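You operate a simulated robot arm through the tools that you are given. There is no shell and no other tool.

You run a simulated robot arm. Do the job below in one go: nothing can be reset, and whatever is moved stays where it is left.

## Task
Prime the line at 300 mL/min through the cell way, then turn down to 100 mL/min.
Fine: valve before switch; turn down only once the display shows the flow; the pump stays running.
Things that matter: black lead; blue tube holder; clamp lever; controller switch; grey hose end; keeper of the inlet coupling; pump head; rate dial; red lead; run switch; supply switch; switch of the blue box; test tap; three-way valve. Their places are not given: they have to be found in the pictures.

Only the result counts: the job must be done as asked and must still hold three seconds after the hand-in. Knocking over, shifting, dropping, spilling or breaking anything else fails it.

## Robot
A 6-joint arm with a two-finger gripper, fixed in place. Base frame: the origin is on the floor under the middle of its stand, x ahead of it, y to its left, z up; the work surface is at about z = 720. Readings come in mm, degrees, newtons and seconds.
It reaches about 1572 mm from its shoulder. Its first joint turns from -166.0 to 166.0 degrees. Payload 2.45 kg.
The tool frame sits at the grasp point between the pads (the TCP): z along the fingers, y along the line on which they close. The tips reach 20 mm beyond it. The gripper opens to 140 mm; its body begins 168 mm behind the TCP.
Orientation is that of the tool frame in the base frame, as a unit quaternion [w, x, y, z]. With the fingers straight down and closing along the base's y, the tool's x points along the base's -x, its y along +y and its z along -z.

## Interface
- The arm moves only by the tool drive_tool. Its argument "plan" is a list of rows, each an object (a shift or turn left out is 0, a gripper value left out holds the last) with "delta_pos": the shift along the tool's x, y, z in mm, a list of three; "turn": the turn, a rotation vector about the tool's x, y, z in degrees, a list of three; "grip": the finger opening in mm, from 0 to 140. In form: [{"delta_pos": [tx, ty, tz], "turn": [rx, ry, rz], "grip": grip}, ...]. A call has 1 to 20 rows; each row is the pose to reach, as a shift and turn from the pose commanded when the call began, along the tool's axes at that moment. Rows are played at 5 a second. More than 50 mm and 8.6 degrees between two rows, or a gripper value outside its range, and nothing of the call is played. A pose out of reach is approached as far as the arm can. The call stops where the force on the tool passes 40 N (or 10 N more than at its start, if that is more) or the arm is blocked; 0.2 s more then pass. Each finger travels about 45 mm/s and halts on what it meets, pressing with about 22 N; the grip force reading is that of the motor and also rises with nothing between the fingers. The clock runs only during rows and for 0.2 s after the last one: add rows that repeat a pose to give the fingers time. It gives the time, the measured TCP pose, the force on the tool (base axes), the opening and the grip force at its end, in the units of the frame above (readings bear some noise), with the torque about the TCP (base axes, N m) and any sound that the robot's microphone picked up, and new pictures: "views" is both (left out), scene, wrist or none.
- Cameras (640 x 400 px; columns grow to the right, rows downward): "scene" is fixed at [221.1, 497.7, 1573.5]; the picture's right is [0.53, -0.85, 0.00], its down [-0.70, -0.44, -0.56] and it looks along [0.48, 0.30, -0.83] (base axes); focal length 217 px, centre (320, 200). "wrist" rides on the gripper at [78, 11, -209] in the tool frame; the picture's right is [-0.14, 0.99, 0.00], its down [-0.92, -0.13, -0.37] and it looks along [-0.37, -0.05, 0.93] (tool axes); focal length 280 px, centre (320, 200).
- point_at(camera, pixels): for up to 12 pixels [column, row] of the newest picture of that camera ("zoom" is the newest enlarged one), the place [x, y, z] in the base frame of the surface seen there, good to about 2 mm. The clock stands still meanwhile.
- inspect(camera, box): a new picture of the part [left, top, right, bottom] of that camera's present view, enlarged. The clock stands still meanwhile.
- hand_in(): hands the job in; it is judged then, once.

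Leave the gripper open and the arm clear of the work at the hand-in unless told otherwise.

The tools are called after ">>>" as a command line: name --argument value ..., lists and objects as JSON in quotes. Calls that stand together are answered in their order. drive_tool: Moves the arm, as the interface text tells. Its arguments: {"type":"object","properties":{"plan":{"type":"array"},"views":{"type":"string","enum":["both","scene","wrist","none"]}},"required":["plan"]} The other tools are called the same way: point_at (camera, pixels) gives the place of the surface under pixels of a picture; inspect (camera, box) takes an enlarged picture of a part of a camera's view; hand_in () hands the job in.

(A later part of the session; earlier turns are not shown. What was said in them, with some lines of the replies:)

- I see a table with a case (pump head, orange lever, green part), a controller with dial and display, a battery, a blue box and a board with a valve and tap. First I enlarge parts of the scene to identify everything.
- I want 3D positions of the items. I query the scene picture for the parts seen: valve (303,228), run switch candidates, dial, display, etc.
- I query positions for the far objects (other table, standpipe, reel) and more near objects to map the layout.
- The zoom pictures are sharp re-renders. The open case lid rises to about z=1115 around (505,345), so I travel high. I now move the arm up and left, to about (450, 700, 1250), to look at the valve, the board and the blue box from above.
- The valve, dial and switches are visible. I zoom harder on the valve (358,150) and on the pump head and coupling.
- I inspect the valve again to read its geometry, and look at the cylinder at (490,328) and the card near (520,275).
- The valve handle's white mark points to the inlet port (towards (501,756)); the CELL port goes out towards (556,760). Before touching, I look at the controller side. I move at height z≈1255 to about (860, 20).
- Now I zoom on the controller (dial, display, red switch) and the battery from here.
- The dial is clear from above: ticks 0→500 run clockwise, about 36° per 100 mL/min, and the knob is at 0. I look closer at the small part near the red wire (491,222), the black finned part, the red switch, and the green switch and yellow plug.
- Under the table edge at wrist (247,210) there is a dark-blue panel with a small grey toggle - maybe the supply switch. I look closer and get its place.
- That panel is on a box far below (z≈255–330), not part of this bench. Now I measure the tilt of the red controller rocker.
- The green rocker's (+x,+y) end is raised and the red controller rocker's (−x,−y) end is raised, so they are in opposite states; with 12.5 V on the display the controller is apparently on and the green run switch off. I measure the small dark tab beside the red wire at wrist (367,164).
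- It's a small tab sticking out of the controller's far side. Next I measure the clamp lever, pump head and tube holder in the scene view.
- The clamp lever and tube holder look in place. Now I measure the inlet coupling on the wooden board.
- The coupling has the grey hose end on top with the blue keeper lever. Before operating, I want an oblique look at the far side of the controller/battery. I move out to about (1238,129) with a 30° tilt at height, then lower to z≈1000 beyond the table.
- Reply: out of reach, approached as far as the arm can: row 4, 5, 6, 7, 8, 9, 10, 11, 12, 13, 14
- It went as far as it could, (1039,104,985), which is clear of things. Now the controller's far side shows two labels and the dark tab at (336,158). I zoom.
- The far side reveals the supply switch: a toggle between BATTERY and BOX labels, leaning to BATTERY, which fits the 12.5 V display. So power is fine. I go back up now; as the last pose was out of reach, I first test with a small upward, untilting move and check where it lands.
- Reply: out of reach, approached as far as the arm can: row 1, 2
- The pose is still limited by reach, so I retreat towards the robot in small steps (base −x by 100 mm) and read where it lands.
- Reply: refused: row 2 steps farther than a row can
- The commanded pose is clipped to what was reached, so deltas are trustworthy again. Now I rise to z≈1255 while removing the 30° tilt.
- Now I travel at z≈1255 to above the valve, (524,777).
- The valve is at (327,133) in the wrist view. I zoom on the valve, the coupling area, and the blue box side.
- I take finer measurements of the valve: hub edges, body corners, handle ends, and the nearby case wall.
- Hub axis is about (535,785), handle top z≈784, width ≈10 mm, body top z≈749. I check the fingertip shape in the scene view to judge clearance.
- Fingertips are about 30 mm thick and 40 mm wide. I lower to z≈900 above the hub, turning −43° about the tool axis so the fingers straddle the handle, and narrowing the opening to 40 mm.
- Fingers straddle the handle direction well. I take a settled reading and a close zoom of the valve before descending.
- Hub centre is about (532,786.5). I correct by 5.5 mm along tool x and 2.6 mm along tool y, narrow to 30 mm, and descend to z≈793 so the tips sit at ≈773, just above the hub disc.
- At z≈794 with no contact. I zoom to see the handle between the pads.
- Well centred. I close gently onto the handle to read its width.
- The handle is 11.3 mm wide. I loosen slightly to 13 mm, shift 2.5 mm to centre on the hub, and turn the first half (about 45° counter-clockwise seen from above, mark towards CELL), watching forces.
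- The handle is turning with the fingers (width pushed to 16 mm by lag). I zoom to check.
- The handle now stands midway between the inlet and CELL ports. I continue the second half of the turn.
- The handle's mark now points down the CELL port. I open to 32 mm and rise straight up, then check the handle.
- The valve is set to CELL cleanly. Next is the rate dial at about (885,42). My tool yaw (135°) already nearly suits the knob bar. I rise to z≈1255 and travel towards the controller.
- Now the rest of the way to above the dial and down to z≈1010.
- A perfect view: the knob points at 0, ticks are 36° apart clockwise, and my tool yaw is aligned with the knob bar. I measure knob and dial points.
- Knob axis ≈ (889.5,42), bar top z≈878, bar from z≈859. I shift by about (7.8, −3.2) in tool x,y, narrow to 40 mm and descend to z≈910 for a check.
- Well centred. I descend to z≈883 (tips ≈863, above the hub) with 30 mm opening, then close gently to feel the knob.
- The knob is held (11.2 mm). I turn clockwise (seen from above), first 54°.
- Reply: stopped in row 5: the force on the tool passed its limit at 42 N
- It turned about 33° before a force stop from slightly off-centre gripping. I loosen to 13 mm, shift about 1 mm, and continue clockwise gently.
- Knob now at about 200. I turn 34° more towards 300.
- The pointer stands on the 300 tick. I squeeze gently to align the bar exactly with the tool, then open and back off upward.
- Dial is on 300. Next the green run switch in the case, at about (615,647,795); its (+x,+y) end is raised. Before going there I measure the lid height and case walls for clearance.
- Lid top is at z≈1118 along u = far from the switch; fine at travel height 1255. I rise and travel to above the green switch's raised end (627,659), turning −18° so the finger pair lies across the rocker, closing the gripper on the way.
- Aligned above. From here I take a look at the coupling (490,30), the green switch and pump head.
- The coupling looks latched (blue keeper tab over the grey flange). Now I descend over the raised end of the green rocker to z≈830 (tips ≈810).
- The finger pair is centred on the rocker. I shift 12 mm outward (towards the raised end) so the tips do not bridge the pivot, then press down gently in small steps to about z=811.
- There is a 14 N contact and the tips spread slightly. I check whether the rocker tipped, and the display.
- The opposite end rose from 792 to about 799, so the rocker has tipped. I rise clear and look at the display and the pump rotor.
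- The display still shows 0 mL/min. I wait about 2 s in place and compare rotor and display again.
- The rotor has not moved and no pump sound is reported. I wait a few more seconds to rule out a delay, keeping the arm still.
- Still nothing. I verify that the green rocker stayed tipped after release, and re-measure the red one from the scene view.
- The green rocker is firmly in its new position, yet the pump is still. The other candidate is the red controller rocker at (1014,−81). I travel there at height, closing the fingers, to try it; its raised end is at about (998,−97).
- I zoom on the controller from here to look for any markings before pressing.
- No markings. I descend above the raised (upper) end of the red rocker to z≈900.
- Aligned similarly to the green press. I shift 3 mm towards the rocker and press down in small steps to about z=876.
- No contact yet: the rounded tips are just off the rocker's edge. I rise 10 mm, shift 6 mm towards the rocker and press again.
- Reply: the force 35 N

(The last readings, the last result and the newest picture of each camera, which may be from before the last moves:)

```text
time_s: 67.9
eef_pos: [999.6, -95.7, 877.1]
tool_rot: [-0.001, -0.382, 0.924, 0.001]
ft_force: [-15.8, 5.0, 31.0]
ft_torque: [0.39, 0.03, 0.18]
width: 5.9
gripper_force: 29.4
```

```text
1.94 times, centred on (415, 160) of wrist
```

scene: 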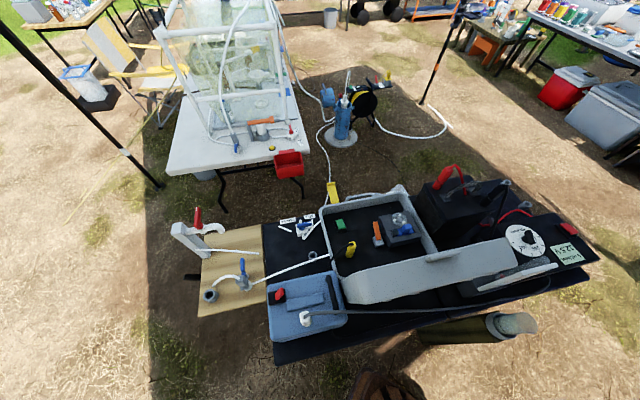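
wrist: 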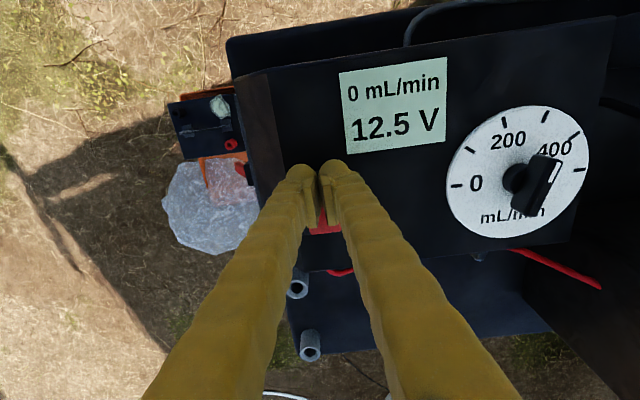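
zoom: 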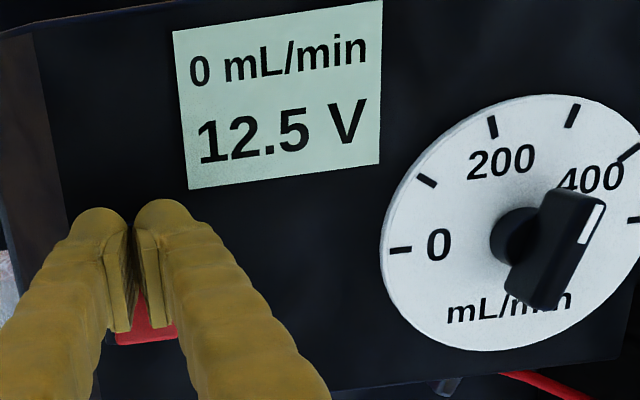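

31 N contact. I rise clear and see whether the red rocker tipped and what the display says.

>>> drive_tool --plan '[{"delta_pos": [0, 0, -10]}, {"delta_pos": [0, 0, -30]}, {"delta_pos": [40, 0, -60]}, {"delta_pos": [80, 0, -90]}, {"delta_pos": [80, 0, -90]}]' --views "both"

>>> inspect --camera "wrist" --box '[230, 80, 480, 280]'

>>> inspect --camera "scene" --box '[500, 210, 600, 275]'

>>> inspect --camera "scene" --box '[360, 200, 430, 250]'

```text
time_s: 69.1
eef_pos: [942.3, -153.4, 966.3]
tool_rot: [-0.002, -0.383, 0.924, 0.002]
ft_force: [-0.7, 0.1, -1.0]
ft_torque: [-0.02, 0.0, 0.01]
width: 0.0
gripper_force: 29.3
```

scene: 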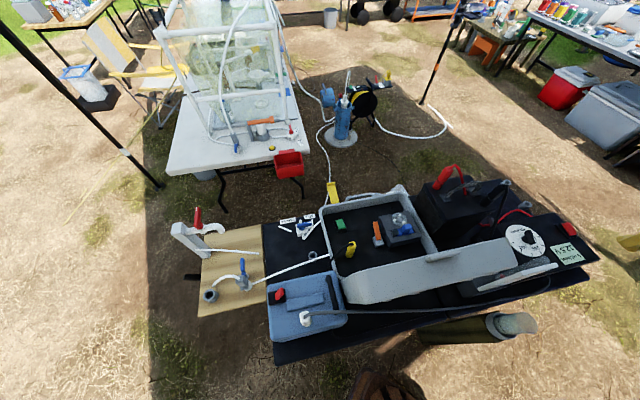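
wrist: 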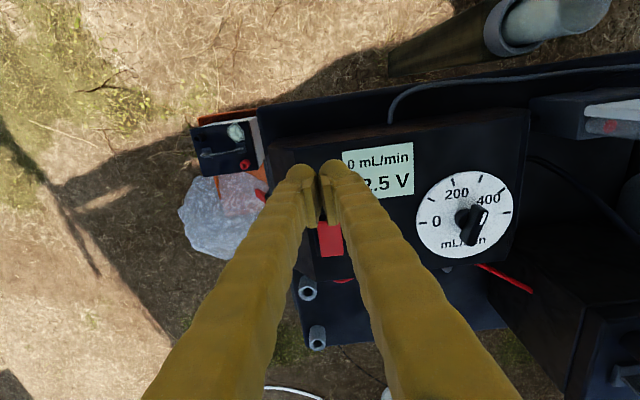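

```text
2.00 times, centred on (355, 180) of wrist
```

zoom: 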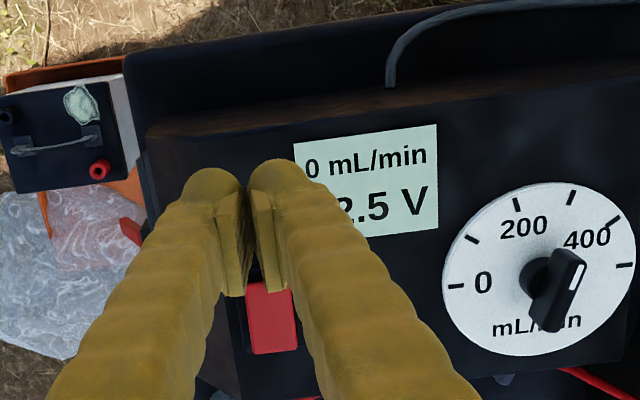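

```text
6.15 times, centred on (550, 242) of scene
```

zoom: 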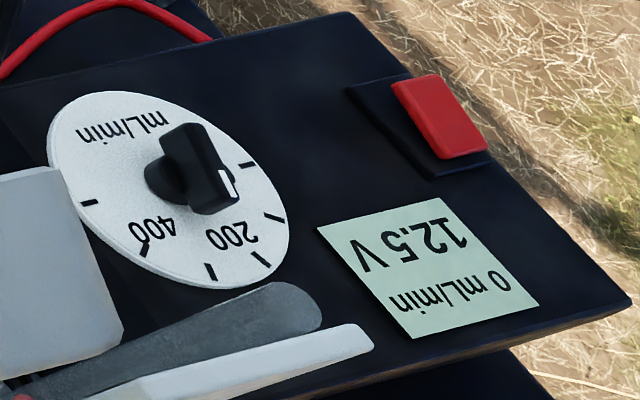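

```text
8.00 times, centred on (395, 225) of scene
```

zoom: 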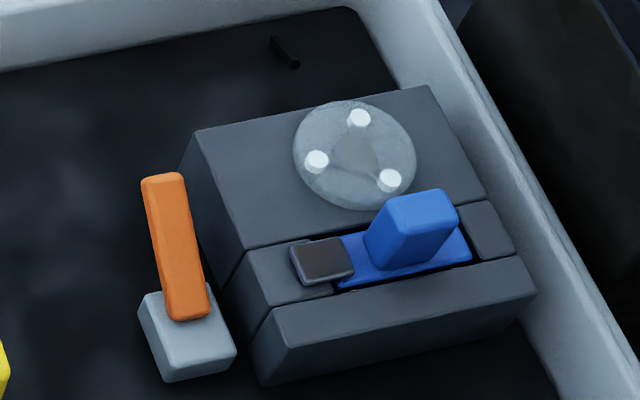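

The red rocker has tipped, but the display shows 0 mL/min still and the rotor stands. The display is lit in either state, so tilt must be read differently: probably "on" = far (text-top, −u) end pressed; then the green switch was on at the start and the red was off. So now I go back to put the green rocker as it was, which would give both on. I rise and travel.

>>> drive_tool --plan '[{"delta_pos": [0, 0, -44]}, {"delta_pos": [0, 0, -88]}, {"delta_pos": [0, 0, -132]}, {"delta_pos": [0, 0, -176]}, {"delta_pos": [0, 0, -220]}, {"delta_pos": [0, 0, -264]}, {"delta_pos": [-17.4, 44.3, -264]}, {"delta_pos": [-34.9, 88.6, -264]}, {"delta_pos": [-52.3, 132.9, -264]}, {"delta_pos": [-69.8, 177.2, -264]}, {"delta_pos": [-87.2, 221.5, -264]}, {"delta_pos": [-104.7, 265.8, -264]}, {"delta_pos": [-122.1, 310.1, -264]}, {"delta_pos": [-139.6, 354.4, -264]}, {"delta_pos": [-157, 398.8, -264]}, {"delta_pos": [-174.4, 443.1, -264]}, {"delta_pos": [-191.9, 487.4, -264]}, {"delta_pos": [-209.3, 531.7, -264]}, {"delta_pos": [-226.8, 576, -264]}, {"delta_pos": [-244.2, 620.3, -264]}]' --views "scene"

>>> inspect --camera "scene" --box '[500, 210, 600, 275]'

>>> inspect --camera "scene" --box '[360, 200, 430, 250]'

```text
time_s: 73.3
eef_pos: [677.9, 459.6, 1232.2]
tool_rot: [-0.002, -0.383, 0.924, 0.0]
ft_force: [0.4, 0.6, 1.1]
ft_torque: [0.0, -0.02, -0.01]
width: 0.2
gripper_force: 29.5
```

scene: 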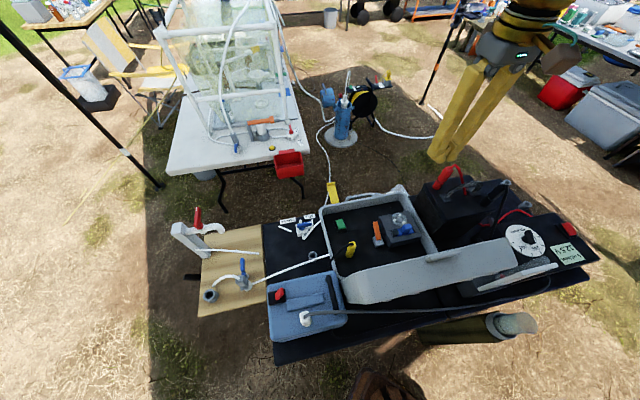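

```text
6.15 times, centred on (550, 242) of scene
```

zoom: 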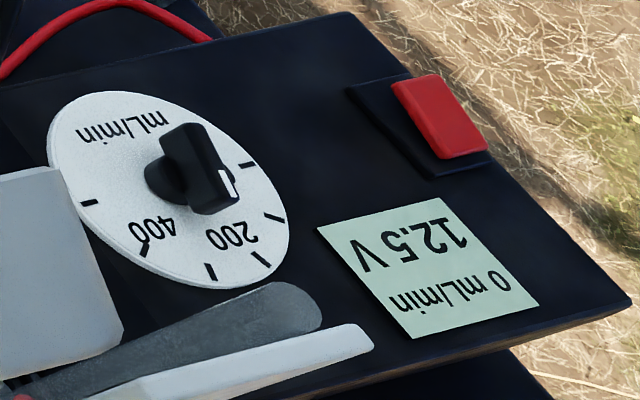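

```text
8.00 times, centred on (395, 225) of scene
```

zoom: 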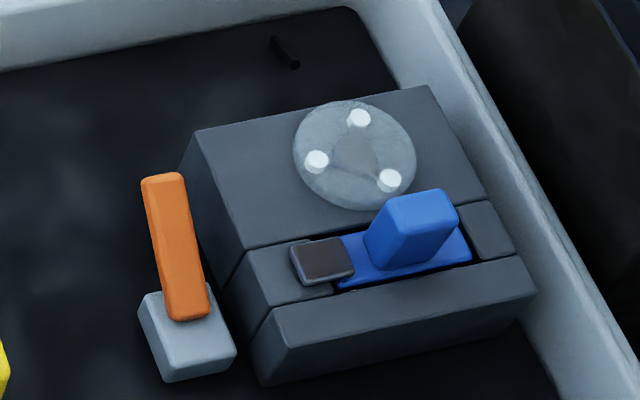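

Still nothing with both in their new positions. I continue to above the green rocker's now-raised near end (600,633) and descend to z≈830.

>>> drive_tool --plan '[{"delta_pos": [-17, 44.3, 0]}, {"delta_pos": [-34, 88.6, 0]}, {"delta_pos": [-51, 133, 0]}, {"delta_pos": [-67.7, 177.1, 0]}, {"delta_pos": [-67.7, 177.1, 45]}, {"delta_pos": [-67.7, 177.1, 90]}, {"delta_pos": [-67.7, 177.1, 135]}, {"delta_pos": [-67.7, 177.1, 180]}, {"delta_pos": [-67.7, 177.1, 225]}, {"delta_pos": [-67.7, 177.1, 270]}, {"delta_pos": [-67.7, 177.1, 315]}, {"delta_pos": [-67.7, 177.1, 355]}, {"delta_pos": [-67.7, 177.1, 385]}, {"delta_pos": [-67.7, 177.1, 400]}, {"delta_pos": [-67.7, 177.1, 400]}]' --views "wrist"

>>> inspect --camera "wrist" --box '[250, 100, 400, 260]'

```text
time_s: 76.5
eef_pos: [600.8, 632.4, 831.3]
tool_rot: [-0.002, -0.382, 0.924, 0.0]
ft_force: [0.0, 0.5, -0.1]
ft_torque: [-0.01, 0.01, -0.03]
width: 0.2
gripper_force: 30.0
```

wrist: 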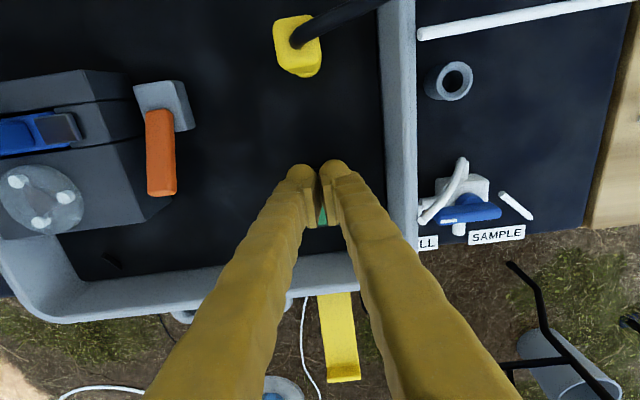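

```text
2.50 times, centred on (325, 180) of wrist
```

zoom: 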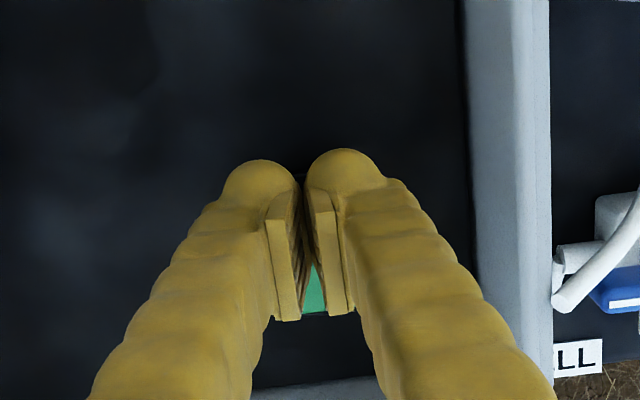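

In place over the raised end. I press down in small steps to about z=811.

>>> drive_tool --plan '[{"delta_pos": [0, 0, 8]}, {"delta_pos": [0, 0, 12]}, {"delta_pos": [0, 0, 15]}, {"delta_pos": [0, 0, 17]}, {"delta_pos": [0, 0, 19]}, {"delta_pos": [0, 0, 20.5]}]' --views "wrist"

>>> inspect --camera "wrist" --box '[0, 100, 150, 250]'

```text
time_s: 77.9
eef_pos: [601.2, 632.1, 813.2]
tool_rot: [-0.001, -0.381, 0.924, 0.001]
ft_force: [-1.9, -1.7, 17.5]
ft_torque: [0.09, -0.09, 0.0]
width: 6.0
gripper_force: 29.0
```

wrist: 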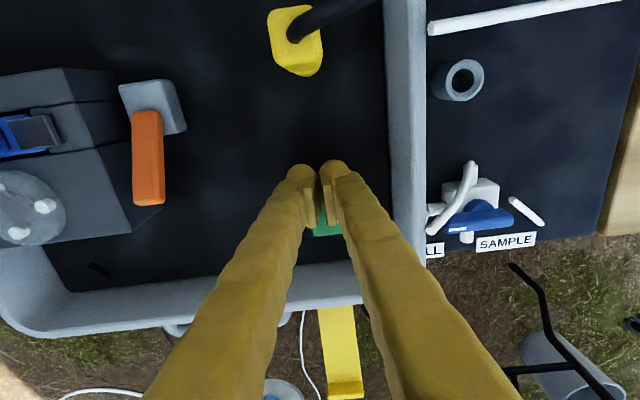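

```text
2.67 times, centred on (75, 175) of wrist
```

zoom: 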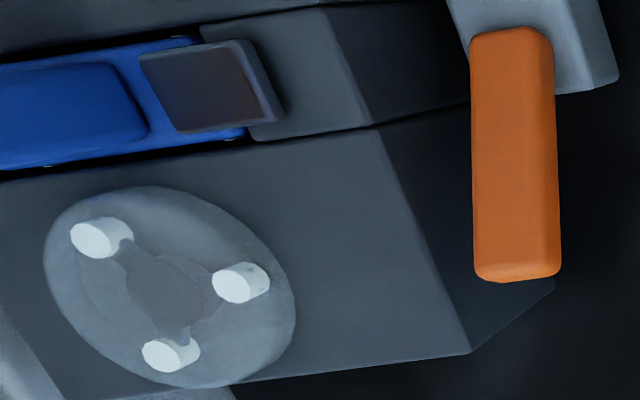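

17 N contact. I rise clear and check rotor, rocker and display.

>>> drive_tool --plan '[{"delta_pos": [0, 0, -20]}, {"delta_pos": [0, 0, -60]}, {"delta_pos": [0, 0, -105]}, {"delta_pos": [0, 0, -150]}, {"delta_pos": [0, 0, -195]}, {"delta_pos": [0, 0, -240], "grip": 20}, {"delta_pos": [0, 0, -285], "grip": 40}, {"delta_pos": [0, 0, -330], "grip": 60}, {"delta_pos": [0, 0, -375], "grip": 80}, {"delta_pos": [0, 0, -418], "grip": 80}]'

>>> inspect --camera "scene" --box '[500, 210, 600, 275]'

>>> inspect --camera "scene" --box '[360, 200, 430, 250]'

>>> inspect --camera "scene" --box '[325, 205, 375, 265]'

>>> point_at --camera "zoom" --pixels '[[233, 102], [268, 96], [248, 160], [285, 154], [258, 130]]'

```text
time_s: 80.1
eef_pos: [602.5, 629.8, 1228.9]
tool_rot: [-0.003, -0.382, 0.924, 0.0]
ft_force: [-0.2, -0.1, -0.6]
ft_torque: [0.0, -0.02, -0.02]
width: 79.8
gripper_force: 0.0
```

scene: 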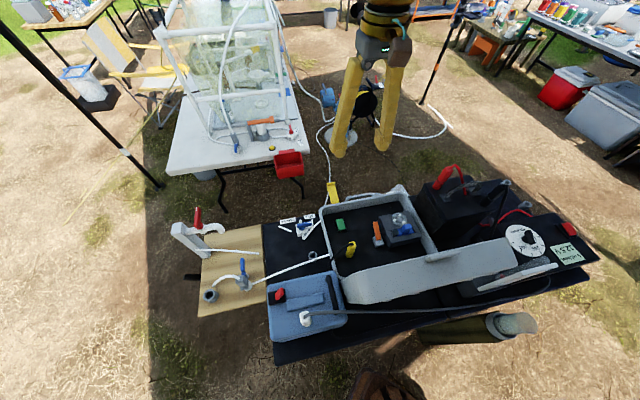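
wrist: 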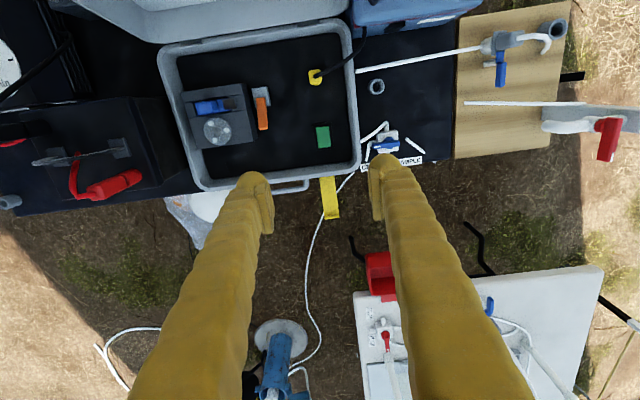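

```text
6.15 times, centred on (550, 242) of scene
```

zoom: 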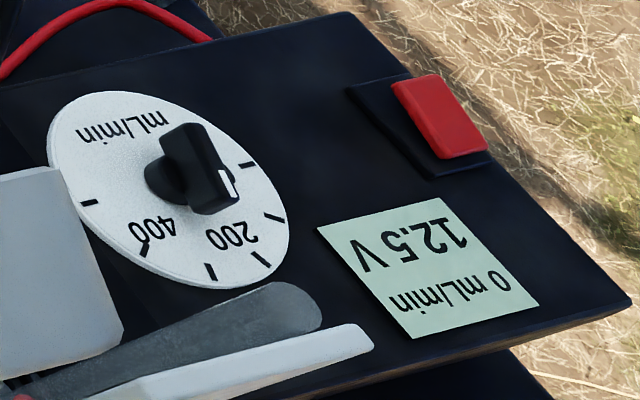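

```text
8.00 times, centred on (395, 225) of scene
```

zoom: 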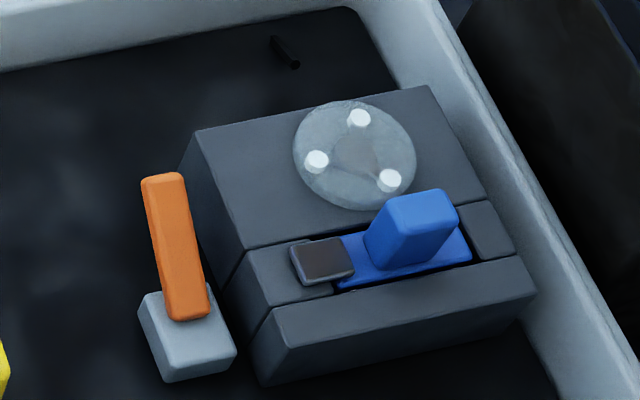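

```text
6.67 times, centred on (350, 235) of scene
```

zoom: 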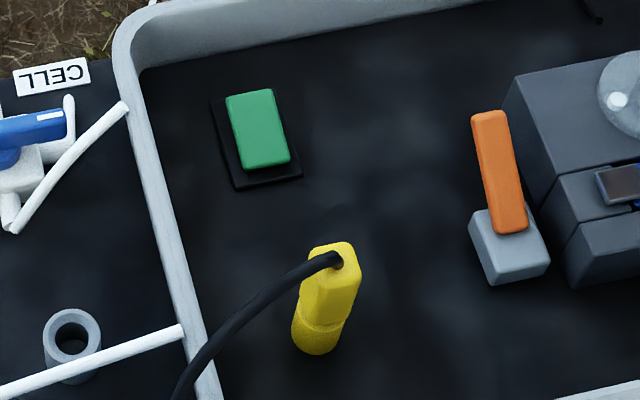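

```text
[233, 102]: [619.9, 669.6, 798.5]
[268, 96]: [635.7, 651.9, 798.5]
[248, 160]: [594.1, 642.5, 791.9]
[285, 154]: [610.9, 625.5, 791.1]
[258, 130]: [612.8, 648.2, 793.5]
```

All four combinations of the two rockers give no flow, so something else is stopping the pump. I re-inspect: the red rocker tilt, clamp lever, coupling keeper, and, for comparison, the similar coupling on the other table.

>>> inspect --camera "scene" --box '[545, 215, 595, 250]'

>>> point_at --camera "zoom" --pixels '[[275, 95], [330, 90], [340, 190], [410, 180], [345, 140]]'

>>> inspect --camera "wrist" --box '[455, 270, 560, 360]'

>>> inspect --camera "wrist" --box '[460, 10, 570, 90]'

>>> inspect --camera "scene" --box '[225, 125, 250, 155]'

```text
11.43 times, centred on (570, 232) of scene
```

zoom: 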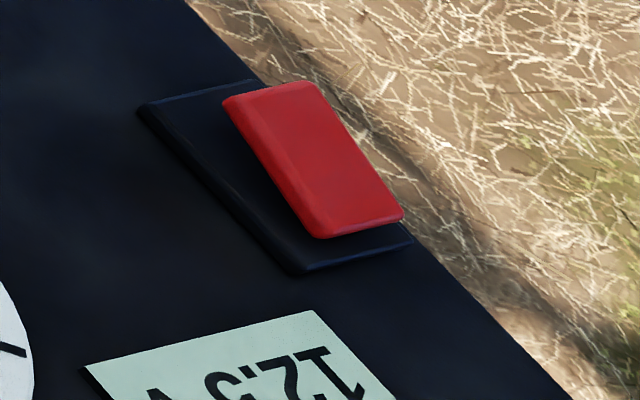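

```text
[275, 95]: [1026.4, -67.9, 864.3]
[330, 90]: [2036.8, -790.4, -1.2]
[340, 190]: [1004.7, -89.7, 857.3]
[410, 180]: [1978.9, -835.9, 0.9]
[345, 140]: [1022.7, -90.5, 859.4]
```

```text
4.44 times, centred on (508, 315) of wrist
```

zoom: 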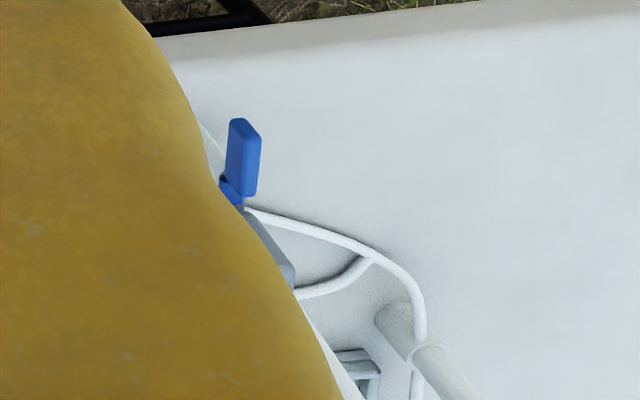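

```text
5.00 times, centred on (515, 50) of wrist
```

zoom: 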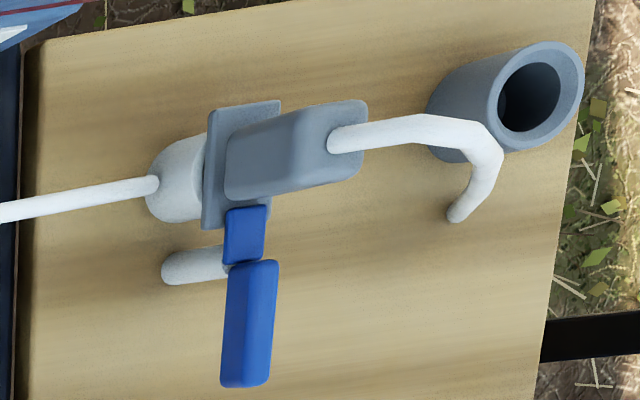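

```text
13.33 times, centred on (238, 140) of scene
```

zoom: 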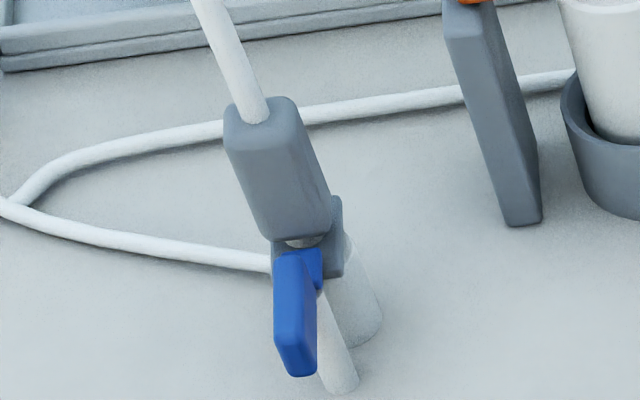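

The red rocker is fully tipped and the coupling looks latched like its twin on the other table. The present combination has only run 2 s, so I wait 4 s more and look again.

>>> drive_tool --plan '[{"grip": 80}, {"grip": 80}, {"grip": 80}, {"grip": 80}, {"grip": 80}, {"grip": 80}, {"grip": 80}, {"grip": 80}, {"grip": 80}, {"grip": 80}, {"grip": 80}, {"grip": 80}, {"grip": 80}, {"grip": 80}, {"grip": 80}, {"grip": 80}, {"grip": 80}, {"grip": 80}, {"grip": 80}, {"grip": 80}]' --views "none"

>>> inspect --camera "scene" --box '[500, 210, 600, 275]'

>>> inspect --camera "wrist" --box '[170, 70, 290, 170]'

>>> inspect --camera "wrist" --box '[180, 80, 250, 140]'

```text
time_s: 84.3
eef_pos: [602.3, 629.9, 1229.5]
tool_rot: [-0.002, -0.382, 0.924, 0.0]
ft_force: [-0.1, -0.7, -0.9]
ft_torque: [0.03, 0.02, 0.0]
width: 80.1
gripper_force: 0.1
```

```text
6.15 times, centred on (550, 242) of scene
```

zoom: 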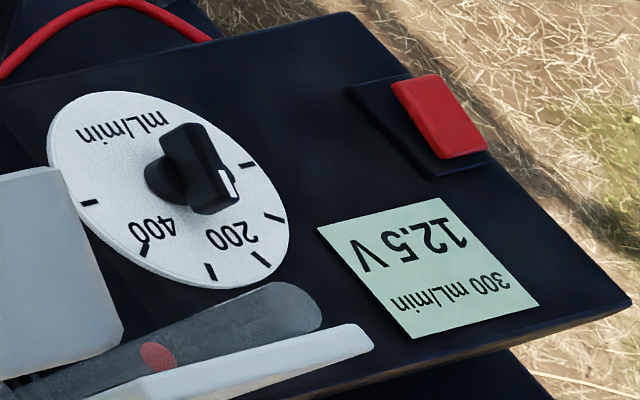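

```text
4.00 times, centred on (230, 120) of wrist
```

zoom: 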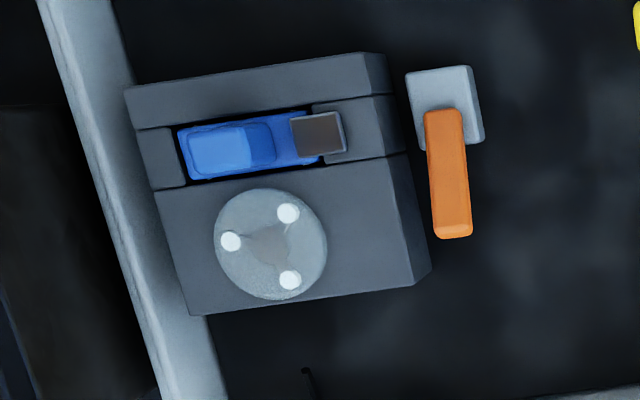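

```text
6.67 times, centred on (215, 110) of wrist
```

zoom: 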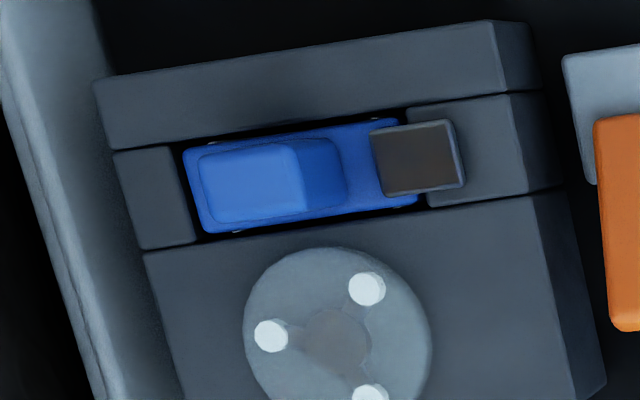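

The display now reads 300 mL/min, the rotameter float has risen and the rotor turns: the pump is running (there is just a few seconds' delay). Now I travel back to the dial, turning +18° so the fingers match the knob at 300, to turn it down to 100.

>>> drive_tool --plan '[{"delta_pos": [15.2, -44.2, 0], "turn": [0, 0, 3]}, {"delta_pos": [30.4, -88.4, 0], "turn": [0, 0, 6]}, {"delta_pos": [45.6, -132.6, 0], "turn": [0, 0, 9]}, {"delta_pos": [60.8, -176.8, 0], "turn": [0, 0, 12]}, {"delta_pos": [76, -221, 0], "turn": [0, 0, 15]}, {"delta_pos": [91.2, -265.2, 0], "turn": [0, 0, 18]}, {"delta_pos": [106.4, -309.4, 0], "turn": [0, 0, 18]}, {"delta_pos": [121.6, -353.6, 0], "turn": [0, 0, 18]}, {"delta_pos": [136.8, -397.8, 0], "turn": [0, 0, 18]}, {"delta_pos": [152, -442, 0], "turn": [0, 0, 18]}, {"delta_pos": [167.2, -486.2, 0], "turn": [0, 0, 18]}, {"delta_pos": [182.4, -530.4, 0], "turn": [0, 0, 18]}, {"delta_pos": [197.6, -574.6, 0], "turn": [0, 0, 18]}, {"delta_pos": [212.8, -618.7, 0], "turn": [0, 0, 18]}, {"delta_pos": [212.8, -618.7, 45], "turn": [0, 0, 18]}, {"delta_pos": [212.8, -618.7, 90], "turn": [0, 0, 18]}, {"delta_pos": [212.8, -618.7, 135], "turn": [0, 0, 18]}, {"delta_pos": [212.8, -618.7, 180], "turn": [0, 0, 18]}, {"delta_pos": [212.8, -618.7, 222], "turn": [0, 0, 18]}, {"delta_pos": [212.8, -618.7, 222], "turn": [0, 0, 18]}]'

>>> inspect --camera "wrist" --box '[180, 70, 390, 200]'

```text
time_s: 88.5
eef_pos: [886.8, 42.7, 1006.5]
tool_rot: [-0.002, -0.232, 0.973, 0.0]
ft_force: [0.7, -0.4, -0.6]
ft_torque: [0.04, -0.03, -0.01]
width: 80.1
gripper_force: 0.0
```

scene: 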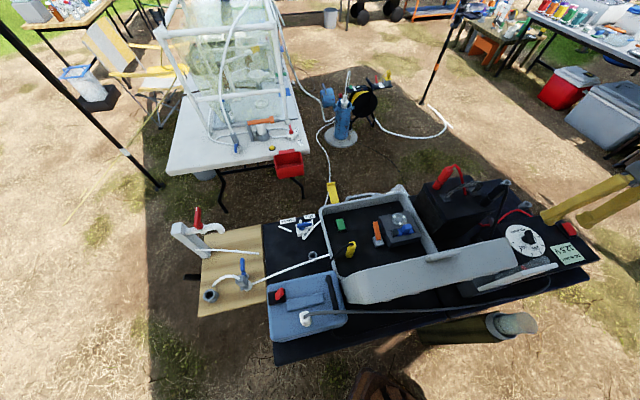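
wrist: 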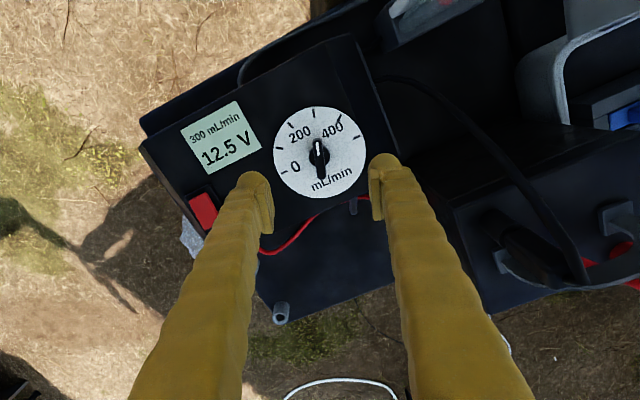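

```text
3.05 times, centred on (285, 135) of wrist
```

zoom: 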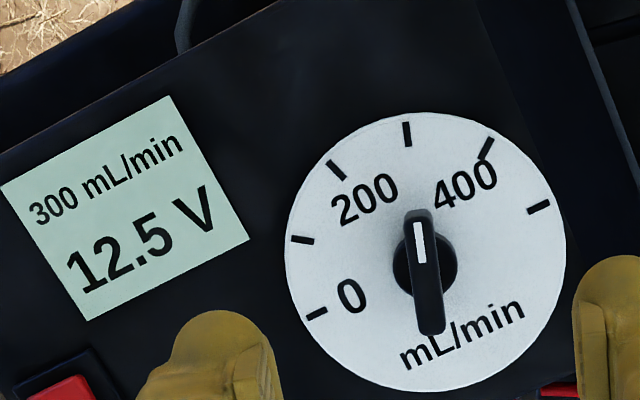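

Display steady at 300 mL/min. I descend to the knob (z≈884) with 30 mm opening, with a ~1 mm correction.

>>> drive_tool --plan '[{"delta_pos": [-1.2, -1.1, 25], "grip": 60}, {"delta_pos": [-1.2, -1.1, 60], "grip": 45}, {"delta_pos": [-1.2, -1.1, 90], "grip": 34}, {"delta_pos": [-1.2, -1.1, 110], "grip": 30}, {"delta_pos": [-1.2, -1.1, 122], "grip": 30}, {"delta_pos": [-1.2, -1.1, 122], "grip": 30}]' --views "wrist"

>>> inspect --camera "wrist" --box '[240, 100, 400, 260]'

```text
time_s: 89.9
eef_pos: [888.4, 44.1, 883.1]
tool_rot: [-0.002, -0.232, 0.973, 0.001]
ft_force: [-0.2, -1.0, -0.1]
ft_torque: [-0.02, 0.03, 0.0]
width: 30.0
gripper_force: 0.1
```

wrist: 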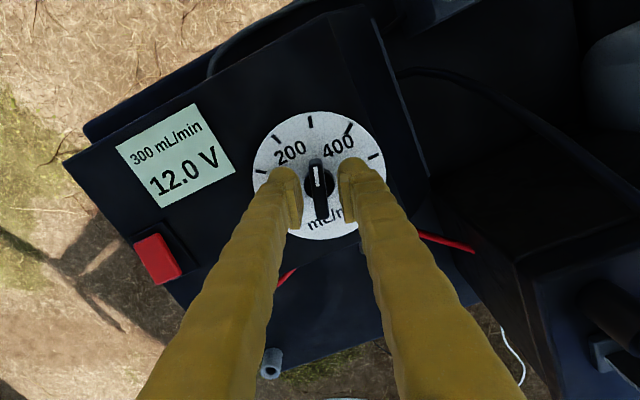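

```text
2.50 times, centred on (320, 180) of wrist
```

zoom: 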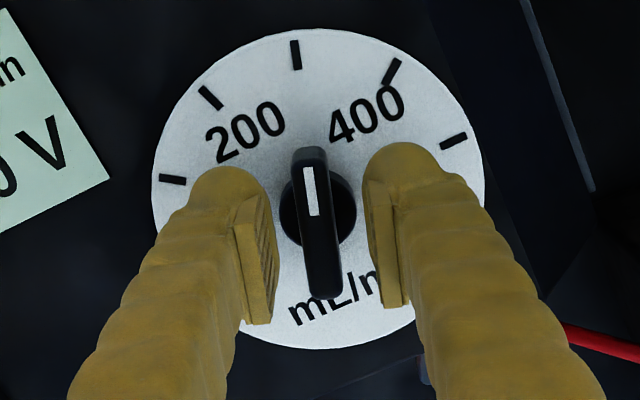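

The voltage reading fell to 12.0 V while the flow is 300; I keep an eye on that. Knob is centred; I close to 13 mm and turn counter-clockwise 72° to 100.

>>> drive_tool --plan '[{"grip": 20}, {"grip": 13}, {"turn": [0, 0, -6], "grip": 13}, {"turn": [0, 0, -12], "grip": 13}, {"turn": [0, 0, -18], "grip": 13}, {"turn": [0, 0, -24], "grip": 13}, {"turn": [0, 0, -30], "grip": 13}, {"turn": [0, 0, -36], "grip": 13}, {"turn": [0, 0, -42], "grip": 13}, {"turn": [0, 0, -48], "grip": 13}, {"turn": [0, 0, -54], "grip": 13}, {"turn": [0, 0, -60], "grip": 13}, {"turn": [0, 0, -66], "grip": 13}, {"turn": [0, 0, -70], "grip": 13}, {"turn": [0, 0, -70], "grip": 13}]' --views "wrist"

>>> inspect --camera "wrist" --box '[220, 20, 420, 260]'

```text
time_s: 93.1
eef_pos: [888.0, 44.1, 884.2]
tool_rot: [0.002, 0.749, -0.663, -0.001]
ft_force: [1.2, 0.7, -1.2]
ft_torque: [0.03, 0.02, 0.02]
width: 14.0
gripper_force: 0.8
```

wrist: 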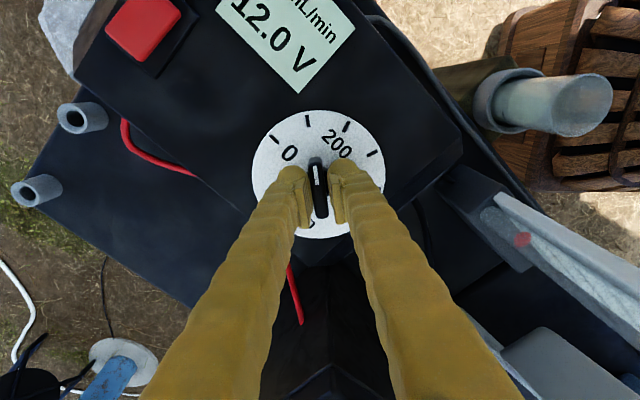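

```text
1.67 times, centred on (320, 140) of wrist
```

zoom: 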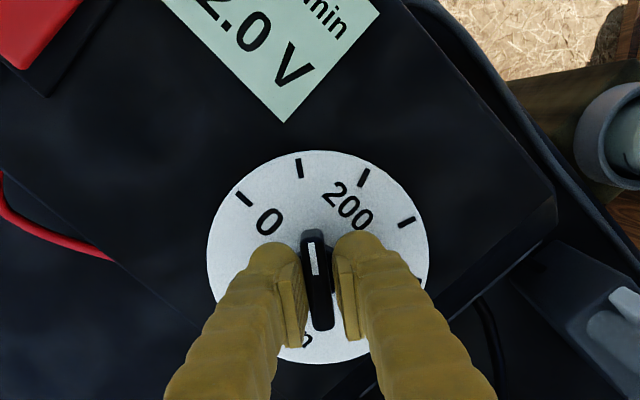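

The pointer is near 100. I turn 2° more, squeeze to align exactly, then open and rise a little to read dial and display.

>>> drive_tool --plan '[{"turn": [0, 0, -2], "grip": 11}, {"turn": [0, 0, -2], "grip": 9.5}, {"turn": [0, 0, -2], "grip": 9.5}, {"turn": [0, 0, -2], "grip": 20}, {"turn": [0, 0, -2], "grip": 30}, {"delta_pos": [0, 0, -20], "turn": [0, 0, -2], "grip": 32}, {"delta_pos": [0, 0, -60], "turn": [0, 0, -2], "grip": 40}, {"delta_pos": [0, 0, -100], "turn": [0, 0, -2], "grip": 60}, {"delta_pos": [0, 0, -140], "turn": [0, 0, -2], "grip": 80}]'

>>> inspect --camera "wrist" --box '[220, 40, 400, 220]'

>>> inspect --camera "scene" --box '[500, 210, 600, 275]'

```text
time_s: 95.1
eef_pos: [892.7, 45.6, 1024.3]
tool_rot: [0.002, 0.76, -0.65, -0.002]
ft_force: [0.0, 0.2, 0.5]
ft_torque: [-0.01, -0.01, 0.0]
width: 79.8
gripper_force: 0.1
```

scene: 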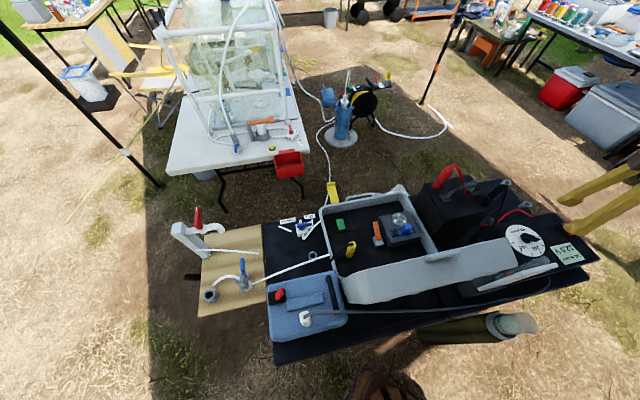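
wrist: 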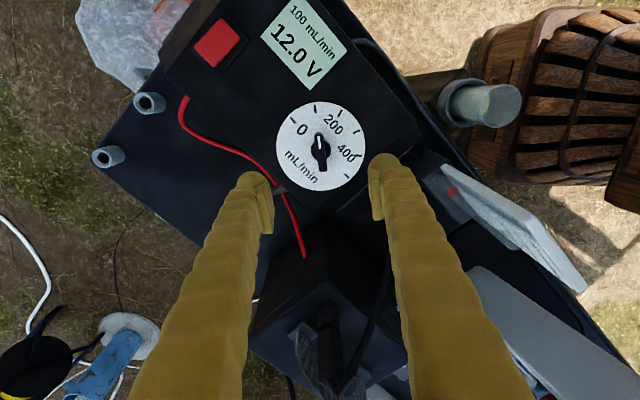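

```text
2.22 times, centred on (310, 130) of wrist
```

zoom: 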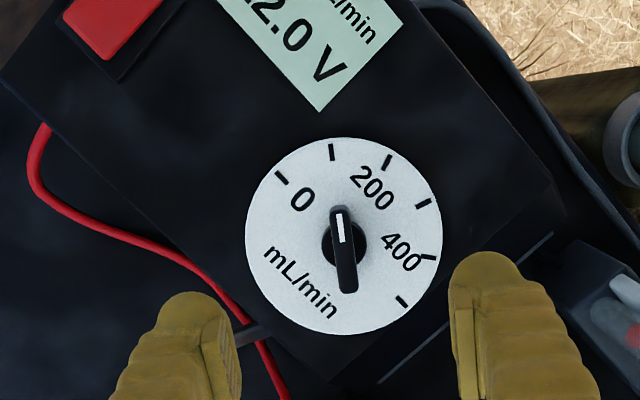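

```text
6.15 times, centred on (550, 242) of scene
```

zoom: 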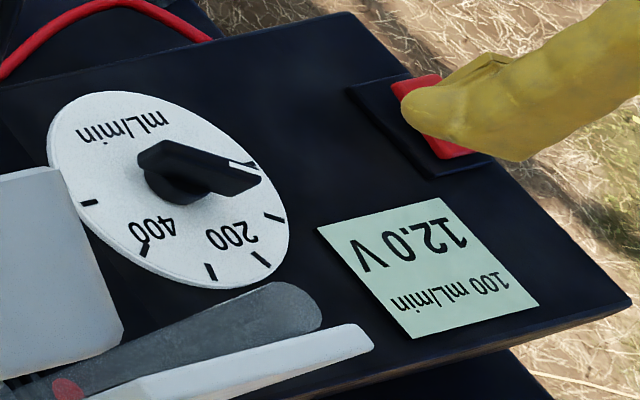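

Display reads 100 mL/min, dial at 100. The supply reads 12.0 V; I rise clear of the bench, open the gripper, and watch whether the voltage and flow hold.

>>> drive_tool --plan '[{"delta_pos": [0, 0, -45], "grip": 100}, {"delta_pos": [0, 0, -90], "grip": 120}, {"delta_pos": [0, 0, -135], "grip": 140}, {"delta_pos": [0, 0, -180], "grip": 140}, {"delta_pos": [0, 0, -225], "grip": 140}, {"delta_pos": [0, 0, -225], "grip": 140}, {"delta_pos": [0, 0, -225], "grip": 140}, {"delta_pos": [0, 0, -225], "grip": 140}, {"delta_pos": [0, 0, -225], "grip": 140}, {"delta_pos": [0, 0, -225], "grip": 140}]'

>>> inspect --camera "scene" --box '[500, 210, 600, 275]'

>>> inspect --camera "scene" --box '[260, 200, 470, 330]'

```text
time_s: 97.3
eef_pos: [889.3, 43.7, 1247.6]
tool_rot: [0.002, 0.76, -0.65, 0.0]
ft_force: [-0.3, -0.5, 0.4]
ft_torque: [0.0, 0.0, 0.02]
width: 139.8
gripper_force: 0.1
```

scene: 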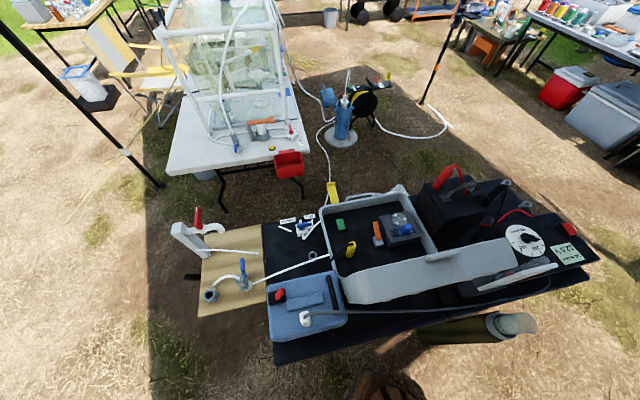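
wrist: 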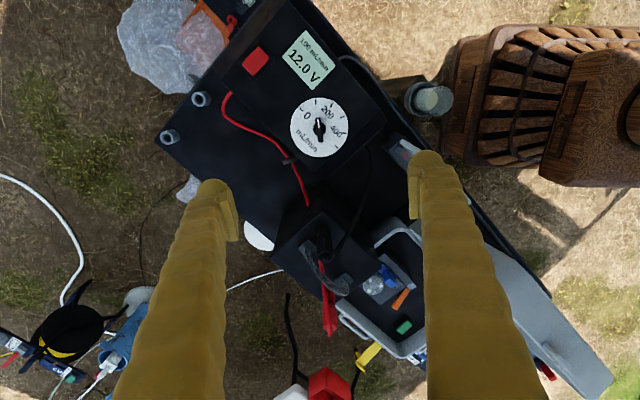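

```text
6.15 times, centred on (550, 242) of scene
```

zoom: 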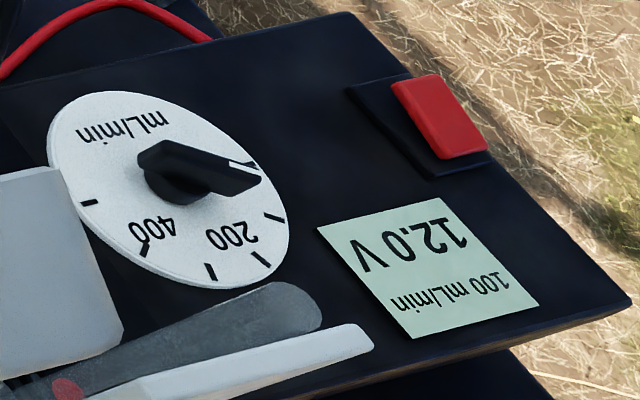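

```text
3.05 times, centred on (365, 265) of scene
```

zoom: 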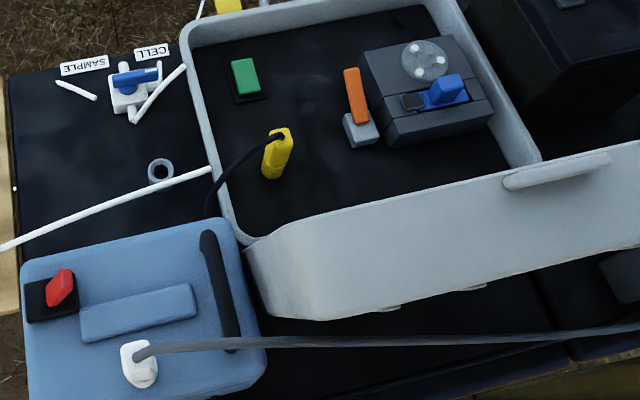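

Flow holds at 100 mL/min, 12.0 V unchanged, pump running, valve on CELL, green rocker as it was. I wait about 2 s more to confirm stability.

>>> drive_tool --plan '[{"grip": 140}, {"grip": 140}, {"grip": 140}, {"grip": 140}, {"grip": 140}, {"grip": 140}, {"grip": 140}, {"grip": 140}]' --views "scene"

>>> inspect --camera "scene" --box '[500, 210, 600, 275]'

>>> inspect --camera "scene" --box '[170, 180, 350, 350]'

>>> inspect --camera "scene" --box '[360, 200, 430, 250]'

```text
time_s: 99.1
eef_pos: [890.0, 43.8, 1247.3]
tool_rot: [0.001, 0.759, -0.651, 0.0]
ft_force: [-1.0, 0.7, -0.1]
ft_torque: [-0.03, -0.01, 0.01]
width: 139.9
gripper_force: 0.0
```

scene: 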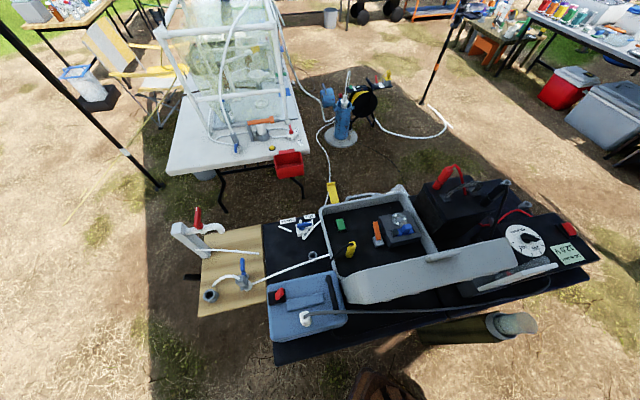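

```text
6.15 times, centred on (550, 242) of scene
```

zoom: 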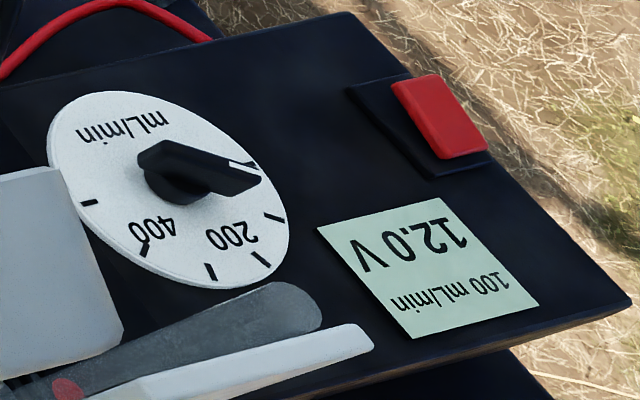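

```text
2.35 times, centred on (260, 265) of scene
```

zoom: 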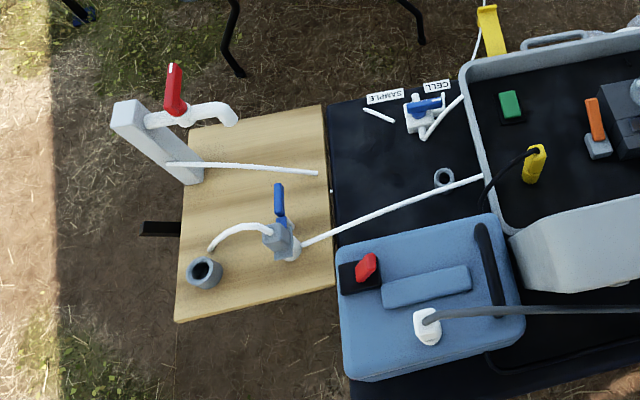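

```text
8.00 times, centred on (395, 225) of scene
```

zoom: 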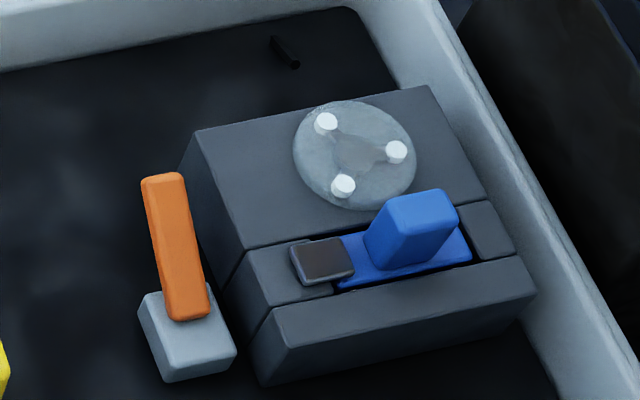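

Everything holds: the display reads 100 mL/min at a steady 12.0 V, the rotor is turning, the valve is on CELL and the bench is otherwise untouched. The arm is clear and the gripper open, so I hand in.

>>> hand_in

```text
The job is handed in.
```

The line was primed at 300 mL/min through the cell way and is now turned down to 100 mL/min, with the pump still running at hand-in. I have not seen the verdict.

- **Valve first:** I turned the three-way valve to CELL before touching any switch, and it still points there.
- **Starting the pump:** The pump started only after I tipped the red switch on the controller. I had first pressed the green switch in the case by mistake. When nothing happened I tried the red one, then put the green back as it was.
- **Turning down:** I turned the dial to 100 only after the display showed 300 mL/min. The display then read 100 mL/min and held there.
- **Battery voltage:** The display dropped from 12.5 V to 12.0 V about six seconds after the 300 mL/min flow first showed. It then stayed at 12.0 V for about nine seconds, up to the hand-in. I left the supply on BATTERY.

Nothing else on the bench was touched or moved. The arm was left clear with the gripper open.
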